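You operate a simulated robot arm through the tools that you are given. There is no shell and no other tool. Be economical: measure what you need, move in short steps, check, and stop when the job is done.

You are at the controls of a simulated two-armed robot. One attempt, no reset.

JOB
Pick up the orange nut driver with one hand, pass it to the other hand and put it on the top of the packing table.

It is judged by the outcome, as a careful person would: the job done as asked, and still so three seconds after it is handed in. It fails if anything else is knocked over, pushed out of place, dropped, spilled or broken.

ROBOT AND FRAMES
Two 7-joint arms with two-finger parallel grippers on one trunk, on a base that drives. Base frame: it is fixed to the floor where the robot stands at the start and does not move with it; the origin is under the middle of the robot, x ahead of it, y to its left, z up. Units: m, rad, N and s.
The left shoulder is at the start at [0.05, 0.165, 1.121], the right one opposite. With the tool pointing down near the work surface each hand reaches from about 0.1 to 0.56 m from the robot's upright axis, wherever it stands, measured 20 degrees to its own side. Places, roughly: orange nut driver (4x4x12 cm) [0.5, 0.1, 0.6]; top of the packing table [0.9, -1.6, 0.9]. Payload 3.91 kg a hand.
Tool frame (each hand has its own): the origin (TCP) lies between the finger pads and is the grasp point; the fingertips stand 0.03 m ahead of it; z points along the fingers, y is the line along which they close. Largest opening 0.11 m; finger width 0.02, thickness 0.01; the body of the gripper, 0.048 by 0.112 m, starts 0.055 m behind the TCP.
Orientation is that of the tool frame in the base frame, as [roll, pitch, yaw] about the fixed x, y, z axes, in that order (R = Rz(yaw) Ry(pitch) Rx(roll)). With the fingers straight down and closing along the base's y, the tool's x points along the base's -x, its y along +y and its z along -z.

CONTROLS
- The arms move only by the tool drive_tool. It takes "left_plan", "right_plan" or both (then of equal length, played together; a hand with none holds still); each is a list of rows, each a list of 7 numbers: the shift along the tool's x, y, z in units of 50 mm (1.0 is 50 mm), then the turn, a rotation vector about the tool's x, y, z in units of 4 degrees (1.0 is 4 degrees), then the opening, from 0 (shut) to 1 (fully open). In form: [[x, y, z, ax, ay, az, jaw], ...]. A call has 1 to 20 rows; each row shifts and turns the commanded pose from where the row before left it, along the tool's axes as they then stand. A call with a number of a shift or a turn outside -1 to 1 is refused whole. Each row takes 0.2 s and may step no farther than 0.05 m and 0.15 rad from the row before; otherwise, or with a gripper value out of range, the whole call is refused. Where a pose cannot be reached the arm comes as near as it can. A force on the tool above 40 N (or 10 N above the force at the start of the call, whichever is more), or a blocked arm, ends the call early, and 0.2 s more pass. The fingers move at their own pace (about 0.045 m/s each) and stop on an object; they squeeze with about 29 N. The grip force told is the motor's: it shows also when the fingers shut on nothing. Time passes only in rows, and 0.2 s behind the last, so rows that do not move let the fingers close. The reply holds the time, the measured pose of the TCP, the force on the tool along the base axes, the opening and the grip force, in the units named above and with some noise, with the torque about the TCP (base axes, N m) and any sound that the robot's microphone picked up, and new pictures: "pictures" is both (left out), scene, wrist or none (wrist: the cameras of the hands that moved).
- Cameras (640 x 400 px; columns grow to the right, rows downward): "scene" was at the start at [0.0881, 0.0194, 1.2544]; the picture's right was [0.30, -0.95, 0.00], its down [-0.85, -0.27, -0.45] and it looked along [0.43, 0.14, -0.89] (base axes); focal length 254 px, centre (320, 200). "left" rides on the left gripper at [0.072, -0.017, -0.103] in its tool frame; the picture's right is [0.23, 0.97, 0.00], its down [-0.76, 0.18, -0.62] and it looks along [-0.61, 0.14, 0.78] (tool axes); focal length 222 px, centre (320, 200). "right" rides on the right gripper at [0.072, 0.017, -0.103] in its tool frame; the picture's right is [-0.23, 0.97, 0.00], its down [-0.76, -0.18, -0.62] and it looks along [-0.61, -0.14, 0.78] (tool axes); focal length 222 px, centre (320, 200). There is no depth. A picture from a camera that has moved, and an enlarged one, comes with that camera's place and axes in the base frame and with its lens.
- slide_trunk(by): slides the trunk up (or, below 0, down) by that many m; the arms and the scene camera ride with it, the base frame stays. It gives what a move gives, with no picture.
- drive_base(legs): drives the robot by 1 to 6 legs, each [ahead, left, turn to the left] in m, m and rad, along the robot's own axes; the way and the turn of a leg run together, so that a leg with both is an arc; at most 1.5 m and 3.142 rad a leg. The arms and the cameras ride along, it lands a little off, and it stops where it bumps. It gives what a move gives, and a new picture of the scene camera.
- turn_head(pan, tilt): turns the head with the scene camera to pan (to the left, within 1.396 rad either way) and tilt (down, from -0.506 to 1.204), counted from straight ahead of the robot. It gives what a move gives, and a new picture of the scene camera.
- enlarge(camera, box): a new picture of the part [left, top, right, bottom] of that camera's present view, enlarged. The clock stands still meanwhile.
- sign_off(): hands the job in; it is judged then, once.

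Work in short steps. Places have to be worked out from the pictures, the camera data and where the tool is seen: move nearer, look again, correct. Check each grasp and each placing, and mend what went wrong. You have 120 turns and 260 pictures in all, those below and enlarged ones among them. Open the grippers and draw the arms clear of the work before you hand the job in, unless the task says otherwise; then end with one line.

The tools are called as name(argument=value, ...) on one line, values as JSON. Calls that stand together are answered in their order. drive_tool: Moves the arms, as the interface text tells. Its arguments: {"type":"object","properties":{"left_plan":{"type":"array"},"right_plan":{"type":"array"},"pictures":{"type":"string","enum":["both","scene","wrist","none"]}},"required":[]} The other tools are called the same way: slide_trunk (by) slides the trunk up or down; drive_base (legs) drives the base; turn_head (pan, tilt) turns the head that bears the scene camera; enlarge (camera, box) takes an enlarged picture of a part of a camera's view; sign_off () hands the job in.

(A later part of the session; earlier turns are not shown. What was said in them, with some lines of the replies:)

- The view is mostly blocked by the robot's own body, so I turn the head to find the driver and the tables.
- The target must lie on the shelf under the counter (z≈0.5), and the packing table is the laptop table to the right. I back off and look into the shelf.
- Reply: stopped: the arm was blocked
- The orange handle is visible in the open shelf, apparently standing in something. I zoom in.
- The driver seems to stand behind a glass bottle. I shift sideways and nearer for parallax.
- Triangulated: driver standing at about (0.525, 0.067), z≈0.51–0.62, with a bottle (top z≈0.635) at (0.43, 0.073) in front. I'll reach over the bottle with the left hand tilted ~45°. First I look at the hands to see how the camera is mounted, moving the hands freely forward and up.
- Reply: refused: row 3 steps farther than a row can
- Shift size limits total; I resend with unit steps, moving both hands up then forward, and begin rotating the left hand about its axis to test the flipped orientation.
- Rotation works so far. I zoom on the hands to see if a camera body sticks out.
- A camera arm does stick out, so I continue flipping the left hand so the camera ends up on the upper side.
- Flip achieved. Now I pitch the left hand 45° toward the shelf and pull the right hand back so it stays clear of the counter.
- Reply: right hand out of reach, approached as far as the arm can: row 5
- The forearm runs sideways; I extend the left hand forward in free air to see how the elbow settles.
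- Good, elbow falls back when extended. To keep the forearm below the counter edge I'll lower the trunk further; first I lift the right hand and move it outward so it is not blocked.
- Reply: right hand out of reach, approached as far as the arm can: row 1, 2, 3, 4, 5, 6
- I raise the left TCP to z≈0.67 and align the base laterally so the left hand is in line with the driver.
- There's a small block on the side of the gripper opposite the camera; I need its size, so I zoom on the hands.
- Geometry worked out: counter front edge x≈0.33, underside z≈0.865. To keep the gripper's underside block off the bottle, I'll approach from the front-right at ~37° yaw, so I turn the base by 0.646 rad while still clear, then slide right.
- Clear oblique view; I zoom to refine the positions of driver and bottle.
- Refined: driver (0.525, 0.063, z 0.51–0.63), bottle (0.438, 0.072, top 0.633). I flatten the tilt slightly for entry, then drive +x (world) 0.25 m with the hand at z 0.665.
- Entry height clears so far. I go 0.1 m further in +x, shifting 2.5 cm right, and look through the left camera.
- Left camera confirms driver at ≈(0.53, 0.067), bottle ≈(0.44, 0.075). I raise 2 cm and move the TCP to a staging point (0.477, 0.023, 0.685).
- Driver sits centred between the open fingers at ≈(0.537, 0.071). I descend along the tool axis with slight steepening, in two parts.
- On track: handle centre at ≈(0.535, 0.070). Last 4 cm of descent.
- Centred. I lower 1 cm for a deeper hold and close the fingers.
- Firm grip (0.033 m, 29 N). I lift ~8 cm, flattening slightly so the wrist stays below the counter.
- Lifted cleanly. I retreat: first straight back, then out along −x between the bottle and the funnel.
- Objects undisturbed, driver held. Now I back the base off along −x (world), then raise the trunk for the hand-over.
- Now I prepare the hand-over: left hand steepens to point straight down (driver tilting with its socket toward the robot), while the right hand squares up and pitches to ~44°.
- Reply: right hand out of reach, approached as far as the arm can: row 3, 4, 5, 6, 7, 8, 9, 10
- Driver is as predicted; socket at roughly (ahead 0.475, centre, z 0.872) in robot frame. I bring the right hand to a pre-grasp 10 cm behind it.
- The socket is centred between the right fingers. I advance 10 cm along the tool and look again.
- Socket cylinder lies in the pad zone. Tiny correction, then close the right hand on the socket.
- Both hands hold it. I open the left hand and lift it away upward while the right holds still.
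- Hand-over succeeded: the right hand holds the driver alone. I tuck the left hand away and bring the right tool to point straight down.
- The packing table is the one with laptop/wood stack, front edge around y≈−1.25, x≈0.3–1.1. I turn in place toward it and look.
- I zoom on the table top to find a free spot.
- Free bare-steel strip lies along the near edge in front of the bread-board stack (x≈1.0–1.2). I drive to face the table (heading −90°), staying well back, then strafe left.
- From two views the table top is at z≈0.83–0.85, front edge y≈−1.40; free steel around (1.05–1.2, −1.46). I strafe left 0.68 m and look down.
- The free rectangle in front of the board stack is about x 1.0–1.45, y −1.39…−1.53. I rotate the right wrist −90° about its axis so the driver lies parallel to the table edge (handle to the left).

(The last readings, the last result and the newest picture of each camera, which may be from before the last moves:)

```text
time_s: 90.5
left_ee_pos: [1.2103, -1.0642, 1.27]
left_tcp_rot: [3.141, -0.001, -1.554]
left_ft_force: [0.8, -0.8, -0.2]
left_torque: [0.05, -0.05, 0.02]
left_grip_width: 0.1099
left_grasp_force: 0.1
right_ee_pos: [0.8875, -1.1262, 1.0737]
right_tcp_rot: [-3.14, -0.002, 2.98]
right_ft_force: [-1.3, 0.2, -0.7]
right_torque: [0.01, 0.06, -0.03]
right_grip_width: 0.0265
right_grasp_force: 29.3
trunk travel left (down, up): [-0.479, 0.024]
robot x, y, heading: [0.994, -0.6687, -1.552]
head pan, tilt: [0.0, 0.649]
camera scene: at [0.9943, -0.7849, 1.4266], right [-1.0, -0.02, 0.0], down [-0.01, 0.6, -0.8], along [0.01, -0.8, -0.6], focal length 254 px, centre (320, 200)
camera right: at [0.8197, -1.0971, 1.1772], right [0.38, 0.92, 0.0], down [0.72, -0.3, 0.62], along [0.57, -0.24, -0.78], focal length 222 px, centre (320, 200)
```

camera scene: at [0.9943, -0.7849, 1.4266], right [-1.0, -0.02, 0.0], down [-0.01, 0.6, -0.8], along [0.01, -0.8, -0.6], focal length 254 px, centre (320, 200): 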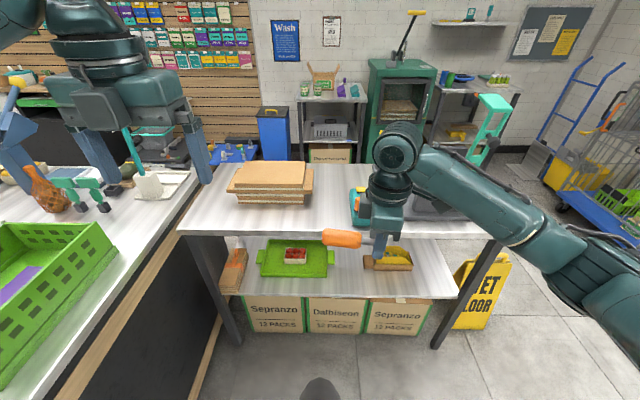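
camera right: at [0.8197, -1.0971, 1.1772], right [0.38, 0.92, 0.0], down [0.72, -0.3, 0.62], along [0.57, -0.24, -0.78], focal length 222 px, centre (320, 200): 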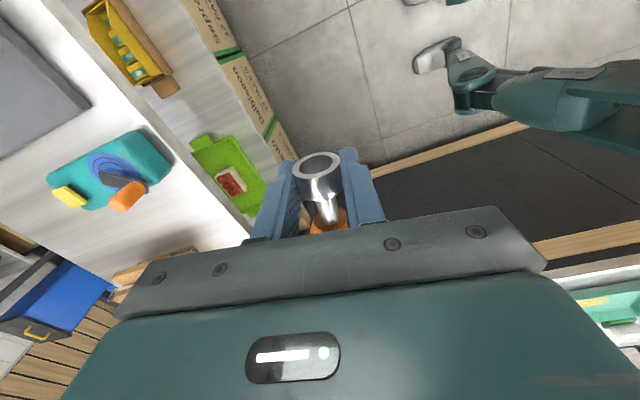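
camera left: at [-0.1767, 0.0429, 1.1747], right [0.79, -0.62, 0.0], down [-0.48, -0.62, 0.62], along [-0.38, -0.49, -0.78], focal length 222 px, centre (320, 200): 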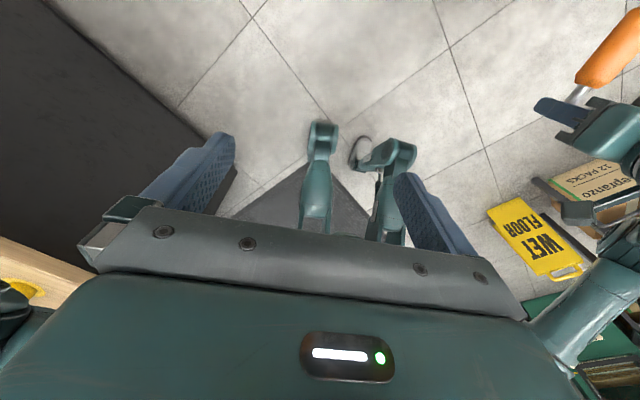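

Nearly parallel. I finish the rotation, shift the hand left (+x) 0.19 m and drive forward 0.3 m, still high above the table.

drive_tool(right_plan=[[0, 0, 0, 0, 0, -1, 0], [0, 0, 0, 0, 0, -1, 0], [-0.95, 0, 0, 0, 0, 0, 0], [-0.95, 0, 0, 0, 0, 0, 0], [-0.95, 0, 0, 0, 0, 0, 0], [-0.95, 0, 0, 0, 0, 0, 0]], pictures="none")

drive_base(legs=[[0.3, 0, 0]])

enlarge(camera="right", box=[0, 0, 640, 400])

turn_head(pan=0.0, tilt=0.95)

```text
time_s: 91.9
left_ee_pos: [1.2109, -1.0637, 1.2694]
left_tcp_rot: [3.139, 0.002, -1.553]
left_ft_force: [1.3, -0.1, 0.9]
left_torque: [-0.02, 0.03, -0.01]
left_grip_width: 0.1101
left_grasp_force: 0.1
right_ee_pos: [1.0794, -1.1303, 1.0743]
right_tcp_rot: [-3.139, -0.004, 3.117]
right_ft_force: [-0.2, 0.7, -0.8]
right_torque: [0.01, 0.08, -0.02]
right_grip_width: 0.0265
right_grasp_force: 29.1
trunk travel left (down, up): [-0.479, 0.024]
robot x, y, heading: [0.9955, -0.6676, -1.554]
head pan, tilt: [0.0, 0.649]
```

```text
time_s: 94.0
left_ee_pos: [1.2149, -1.3697, 1.2698]
left_tcp_rot: [3.142, 0.0, -1.554]
left_ft_force: [0.9, -0.3, -0.6]
left_torque: [0.0, 0.02, 0.01]
left_grip_width: 0.11
left_grasp_force: 0.1
right_ee_pos: [1.0832, -1.4364, 1.074]
right_tcp_rot: [-3.14, -0.002, 3.117]
right_ft_force: [0.2, 0.3, -0.1]
right_torque: [0.03, 0.09, 0.01]
right_grip_width: 0.0268
right_grasp_force: 29.2
trunk travel left (down, up): [-0.479, 0.024]
robot x, y, heading: [0.9988, -0.9746, -1.559]
head pan, tilt: [0.0, 0.649]
camera scene: at [0.9993, -1.09, 1.4265], right [-1.0, -0.02, 0.0], down [-0.01, 0.6, -0.8], along [0.01, -0.8, -0.61], focal length 254 px, centre (320, 200)
```

scene: 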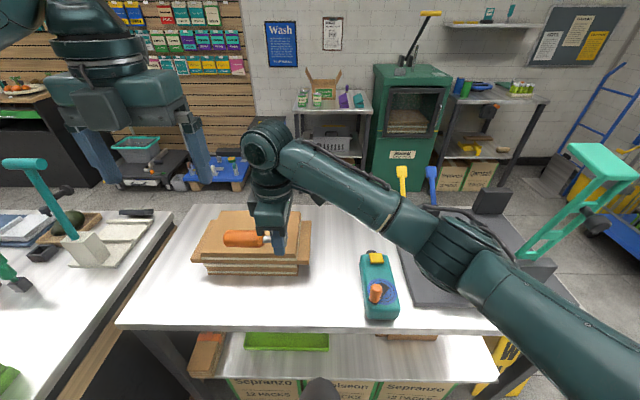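

```text
1.00 times, centred on (320, 200) of right
camera zoom: at [1.0104, -1.4173, 1.1775], right [0.25, 0.97, 0.0], down [0.76, -0.2, 0.62], along [0.6, -0.16, -0.78], focal length 222 px, centre (320, 200)
```

zoom: 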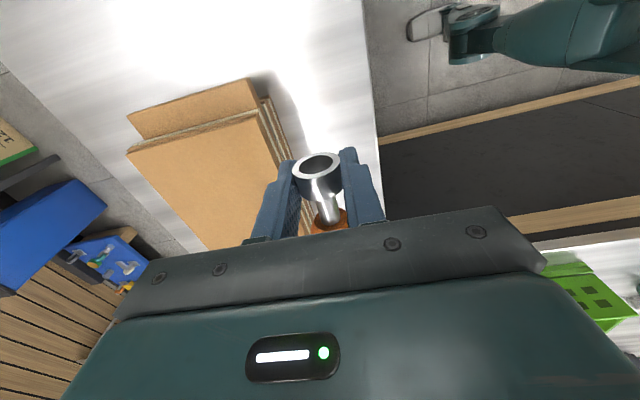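

```text
time_s: 94.8
left_ee_pos: [1.2149, -1.3689, 1.2706]
left_tcp_rot: [-3.141, 0.0, -1.555]
left_ft_force: [0.2, -0.1, -0.4]
left_torque: [0.01, 0.0, 0.01]
left_grip_width: 0.1099
left_grasp_force: 0.0
right_ee_pos: [1.0823, -1.4364, 1.0746]
right_tcp_rot: [-3.139, -0.001, 3.116]
right_ft_force: [0.4, 0.2, -1.4]
right_torque: [-0.01, 0.02, -0.01]
right_grip_width: 0.0266
right_grasp_force: 29.2
trunk travel left (down, up): [-0.479, 0.024]
robot x, y, heading: [0.9998, -0.9718, -1.551]
head pan, tilt: [0.0, 0.949]
camera scene: at [0.999, -1.0753, 1.4025], right [-1.0, -0.02, 0.0], down [-0.01, 0.81, -0.58], along [0.01, -0.58, -0.81], focal length 254 px, centre (320, 200)
```

scene: 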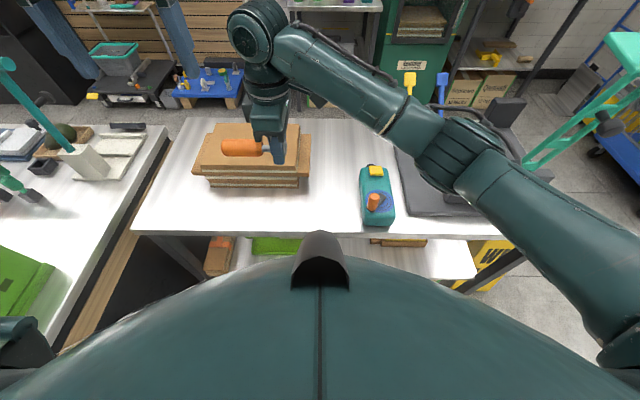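

Table top z≈0.84, front edge y≈−1.37, board-stack front y≈−1.52; the TCP at y −1.436 is centred on the free strip. I lower to z≈0.93 and check.

drive_tool(right_plan=[[0, 0, 0.8, 0, 0, 0, 0], [0, 0, 0.8, 0, 0, 0, 0], [0, 0, 0.8, 0, 0, 0, 0], [0, 0, 0.5, 0, 0, 0, 0]], pictures="both")

enlarge(camera="scene", box=[180, 100, 400, 238])

```text
time_s: 95.8
left_ee_pos: [1.2146, -1.3683, 1.2704]
left_tcp_rot: [3.141, 0.0, -1.554]
left_ft_force: [0.5, -0.6, 0.1]
left_torque: [-0.04, 0.02, 0.0]
left_grip_width: 0.1098
left_grasp_force: 0.0
right_ee_pos: [1.0827, -1.4361, 0.9256]
right_tcp_rot: [-3.14, -0.003, 3.115]
right_ft_force: [-0.2, -0.7, -1.6]
right_torque: [-0.03, 0.05, -0.01]
right_grip_width: 0.0267
right_grasp_force: 28.6
trunk travel left (down, up): [-0.479, 0.024]
robot x, y, heading: [1.0014, -0.9711, -1.554]
head pan, tilt: [0.0, 0.949]
camera scene: at [0.9989, -1.0753, 1.4025], right [-1.0, -0.02, 0.0], down [-0.01, 0.81, -0.58], along [0.01, -0.58, -0.81], focal length 254 px, centre (320, 200)
camera right: at [1.0117, -1.4174, 1.0289], right [0.25, 0.97, 0.0], down [0.76, -0.2, 0.62], along [0.6, -0.16, -0.78], focal length 222 px, centre (320, 200)
```

scene: 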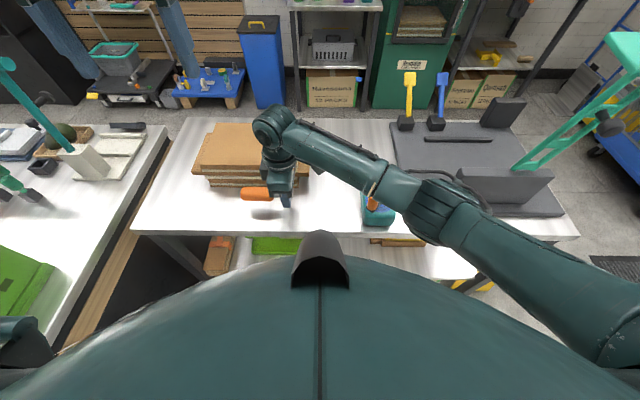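
right: 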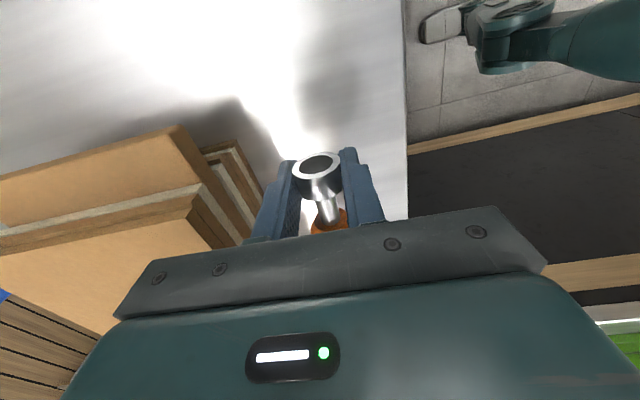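

```text
2.90 times, centred on (290, 169) of scene
camera zoom: at [0.9989, -1.0753, 1.4025], right [-1.0, -0.02, 0.0], down [-0.01, 0.81, -0.58], along [0.01, -0.58, -0.81], focal length 736 px, centre (407, 290)
```

zoom: 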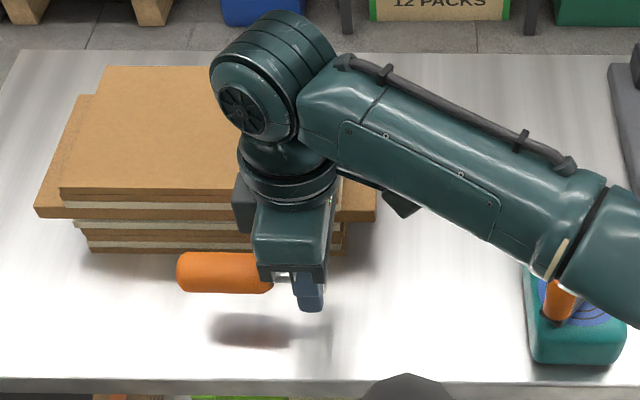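

Clear of the boards by ~3.5 cm and the shadow sits right below. I lower to just above the expected contact, then in 5 mm steps watching the force.

drive_tool(right_plan=[[0, 0, 0.5, 0, 0, 0, 0], [0, 0, 0.3, 0, 0, 0, 0]], pictures="none")

enlarge(camera="scene", box=[180, 100, 400, 238])

```text
time_s: 96.4
left_ee_pos: [1.2147, -1.3669, 1.2706]
left_tcp_rot: [-3.141, -0.001, -1.554]
left_ft_force: [0.4, -0.4, 0.2]
left_torque: [0.02, 0.02, -0.01]
left_grip_width: 0.11
left_grasp_force: 0.1
right_ee_pos: [1.0824, -1.4366, 0.8895]
right_tcp_rot: [-3.137, 0.0, 3.119]
right_ft_force: [-4.4, 1.6, 14.7]
right_torque: [0.33, 0.14, 0.08]
right_grip_width: 0.0267
right_grasp_force: 29.2
trunk travel left (down, up): [-0.479, 0.024]
robot x, y, heading: [0.9981, -0.9744, -1.559]
head pan, tilt: [0.0, 0.949]
```

```text
2.90 times, centred on (290, 169) of scene
camera zoom: at [0.9981, -1.0733, 1.403], right [-1.0, -0.02, 0.0], down [-0.01, 0.81, -0.58], along [0.01, -0.58, -0.81], focal length 736 px, centre (407, 290)
```

zoom: 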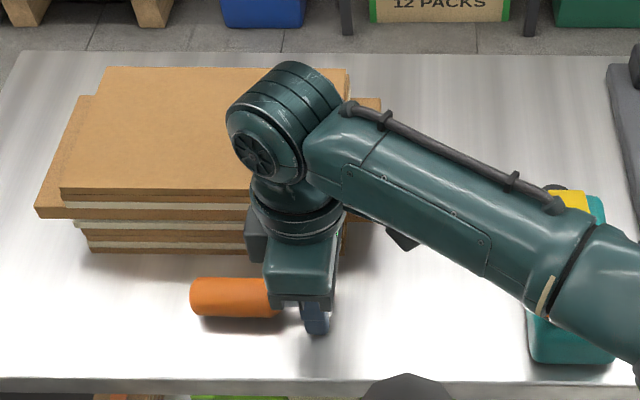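

Contact: 15 N upward at TCP z 0.8895. I ease up 2–3 mm and open the right hand partly.

drive_tool(right_plan=[[0, 0, -0.05, 0, 0, 0, 0], [0, 0, 0, 0, 0, 0, 0], [0, 0, 0, 0, 0, 0, 0.3], [0, 0, 0, 0, 0, 0, 0.4], [0, 0, 0, 0, 0, 0, 0.5], [0, 0, 0, 0, 0, 0, 0.5]], pictures="wrist")

enlarge(camera="scene", box=[180, 100, 400, 238])

```text
time_s: 97.8
left_ee_pos: [1.2147, -1.3694, 1.27]
left_tcp_rot: [3.14, -0.001, -1.555]
left_ft_force: [-0.7, 0.4, 0.0]
left_torque: [-0.01, 0.04, -0.01]
left_grip_width: 0.1101
left_grasp_force: 0.1
right_ee_pos: [1.0806, -1.4375, 0.891]
right_tcp_rot: [-3.14, -0.003, 3.116]
right_ft_force: [-0.2, 0.0, -0.1]
right_torque: [0.03, -0.02, 0.0]
right_grip_width: 0.0552
right_grasp_force: 0.0
trunk travel left (down, up): [-0.479, 0.024]
robot x, y, heading: [0.9991, -0.9716, -1.558]
head pan, tilt: [0.0, 0.949]
camera right: at [1.0095, -1.4177, 0.9946], right [0.25, 0.97, 0.0], down [0.76, -0.2, 0.62], along [0.6, -0.16, -0.78], focal length 222 px, centre (320, 200)
```

right: 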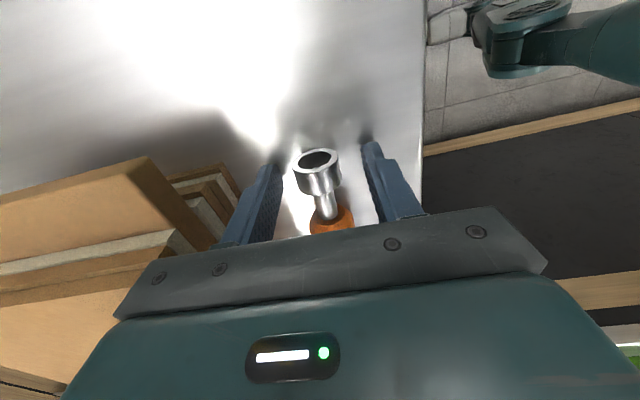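

```text
2.90 times, centred on (290, 169) of scene
camera zoom: at [0.999, -1.0752, 1.4025], right [-1.0, -0.02, 0.0], down [-0.01, 0.81, -0.58], along [0.01, -0.58, -0.81], focal length 736 px, centre (407, 290)
```

zoom: 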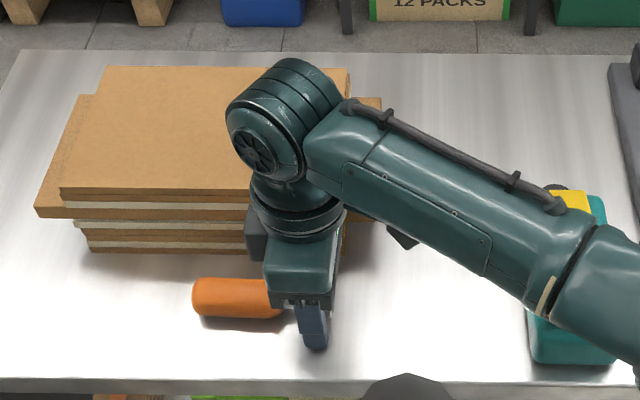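

It lies still on the table. I raise the right hand straight up.

drive_tool(right_plan=[[0, 0, -0.4, 0, 0, 0, 0.5], [0, 0, -0.6, 0, 0, 0, 0.5], [0, 0, -0.8, 0, 0, 0, 0.5], [0, 0, -0.9, 0, 0, 0, 0.6], [0, 0, -0.9, 0, 0, 0, 0.8]], pictures="both")

```text
time_s: 99.0
left_ee_pos: [1.214, -1.3691, 1.2701]
left_tcp_rot: [-3.141, 0.0, -1.556]
left_ft_force: [1.1, 0.4, -0.8]
left_torque: [-0.01, -0.03, -0.01]
left_grip_width: 0.1099
left_grasp_force: 0.0
right_ee_pos: [1.0837, -1.4353, 1.0755]
right_tcp_rot: [3.141, 0.0, 3.117]
right_ft_force: [0.6, -0.8, 0.0]
right_torque: [0.0, -0.01, 0.01]
right_grip_width: 0.0881
right_grasp_force: 0.1
trunk travel left (down, up): [-0.479, 0.024]
robot x, y, heading: [0.9991, -0.9735, -1.557]
head pan, tilt: [0.0, 0.949]
camera scene: at [0.9986, -1.0751, 1.4024], right [-1.0, -0.02, 0.0], down [-0.01, 0.81, -0.58], along [0.01, -0.58, -0.81], focal length 254 px, centre (320, 200)
camera right: at [1.0108, -1.4162, 1.1786], right [0.25, 0.97, 0.0], down [0.76, -0.2, 0.62], along [0.6, -0.16, -0.78], focal length 222 px, centre (320, 200)
```

scene: 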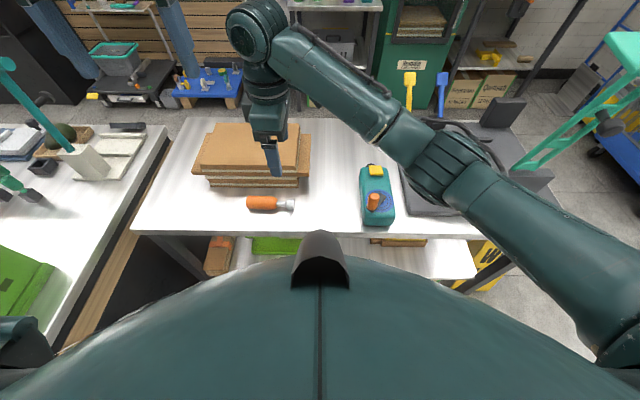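
right: 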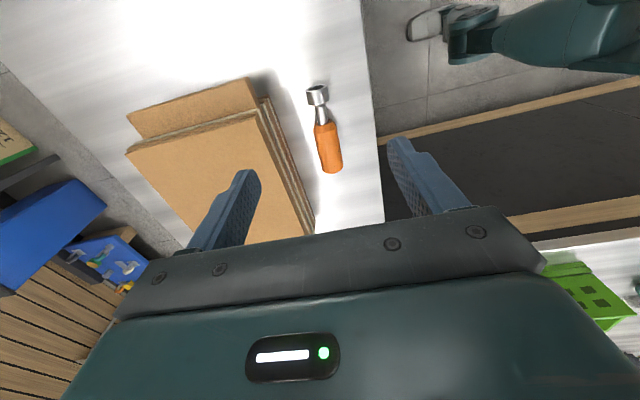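

The driver rests on the table top with both hands empty. I back the base off 0.3 m to draw the arms clear and check that it has not rolled.

drive_base(legs=[[-0.3, 0, 0]])

enlarge(camera="scene", box=[180, 0, 400, 138])

```text
time_s: 101.1
left_ee_pos: [1.2086, -1.0617, 1.2691]
left_tcp_rot: [-3.141, -0.001, -1.562]
left_ft_force: [-0.6, 0.7, -0.4]
left_torque: [-0.02, 0.03, 0.01]
left_grip_width: 0.1096
left_grasp_force: 0.0
right_ee_pos: [1.0771, -1.129, 1.074]
right_tcp_rot: [-3.141, -0.002, 3.113]
right_ft_force: [-0.9, 0.2, 0.0]
right_torque: [-0.02, 0.01, -0.01]
right_grip_width: 0.0881
right_grasp_force: 0.0
trunk travel left (down, up): [-0.479, 0.024]
robot x, y, heading: [0.9931, -0.6676, -1.56]
head pan, tilt: [0.0, 0.949]
camera scene: at [0.9943, -0.7671, 1.4025], right [-1.0, -0.01, 0.0], down [-0.01, 0.81, -0.58], along [0.01, -0.58, -0.81], focal length 254 px, centre (320, 200)
```

scene: 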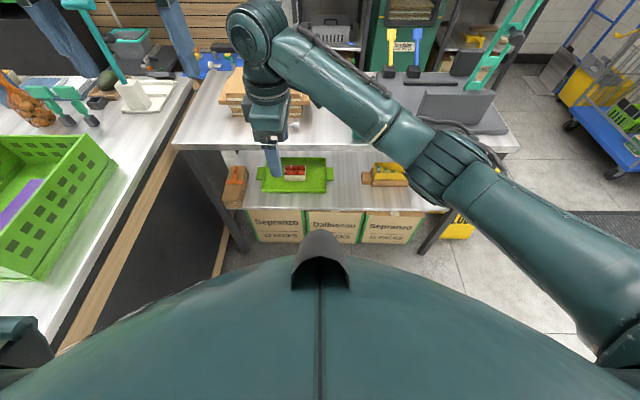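

```text
2.90 times, centred on (290, 69) of scene
camera zoom: at [0.9943, -0.7671, 1.4025], right [-1.0, -0.01, 0.0], down [-0.01, 0.81, -0.58], along [0.01, -0.58, -0.81], focal length 736 px, centre (407, 580)
```

zoom: 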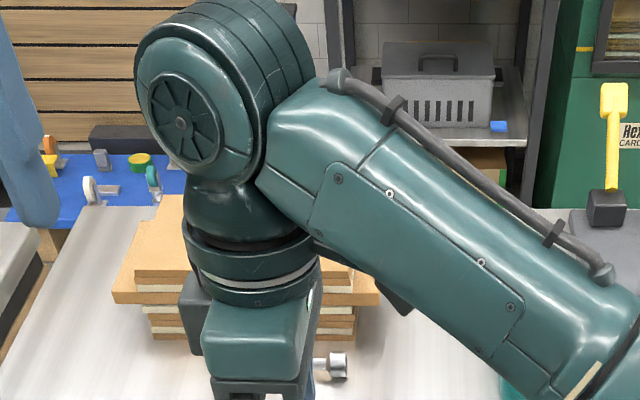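

The socket is visible behind the hand; I slide the right hand aside for an unobstructed check.

drive_tool(right_plan=[[0.9, 0, 0, 0, 0, 0, 0.8], [0.9, 0, 0, 0, 0, 0, 0.8], [0.9, 0, 0, 0, 0, 0, 0.8], [0.9, 0, 0, 0, 0, 0, 0.8]], pictures="scene")

```text
time_s: 102.1
left_ee_pos: [1.2072, -1.0629, 1.2704]
left_tcp_rot: [-3.14, 0.0, -1.561]
left_ft_force: [-0.1, -0.8, -0.3]
left_torque: [-0.01, -0.01, 0.0]
left_grip_width: 0.1102
left_grasp_force: 0.1
right_ee_pos: [0.8997, -1.1196, 1.0772]
right_tcp_rot: [-3.139, -0.002, 3.113]
right_ft_force: [0.0, 0.1, -0.4]
right_torque: [0.0, -0.01, 0.01]
right_grip_width: 0.0878
right_grasp_force: 0.1
trunk travel left (down, up): [-0.479, 0.024]
robot x, y, heading: [0.9927, -0.6653, -1.566]
head pan, tilt: [0.0, 0.949]
camera scene: at [0.9934, -0.7675, 1.4025], right [-1.0, -0.01, 0.0], down [-0.01, 0.81, -0.58], along [0.01, -0.58, -0.81], focal length 254 px, centre (320, 200)
```

scene: 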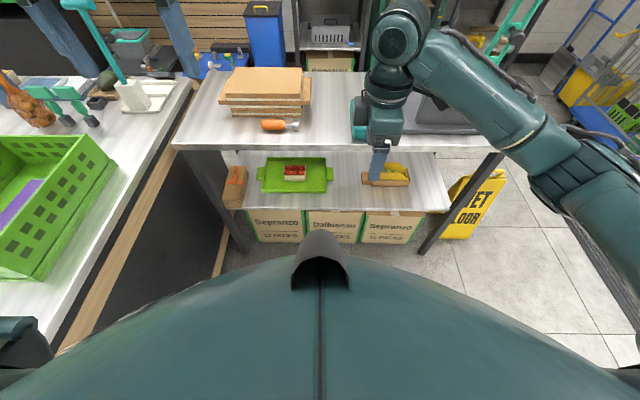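

The driver lies at rest on the packing table, nothing else disturbed, both hands open and clear; I hand the job in.

sign_off()

```text
The job is handed in.
```

The orange nut driver was picked up with the left hand, passed to the right hand, and laid on the packing table top, where it is resting still; nothing else appeared to move in the camera views.
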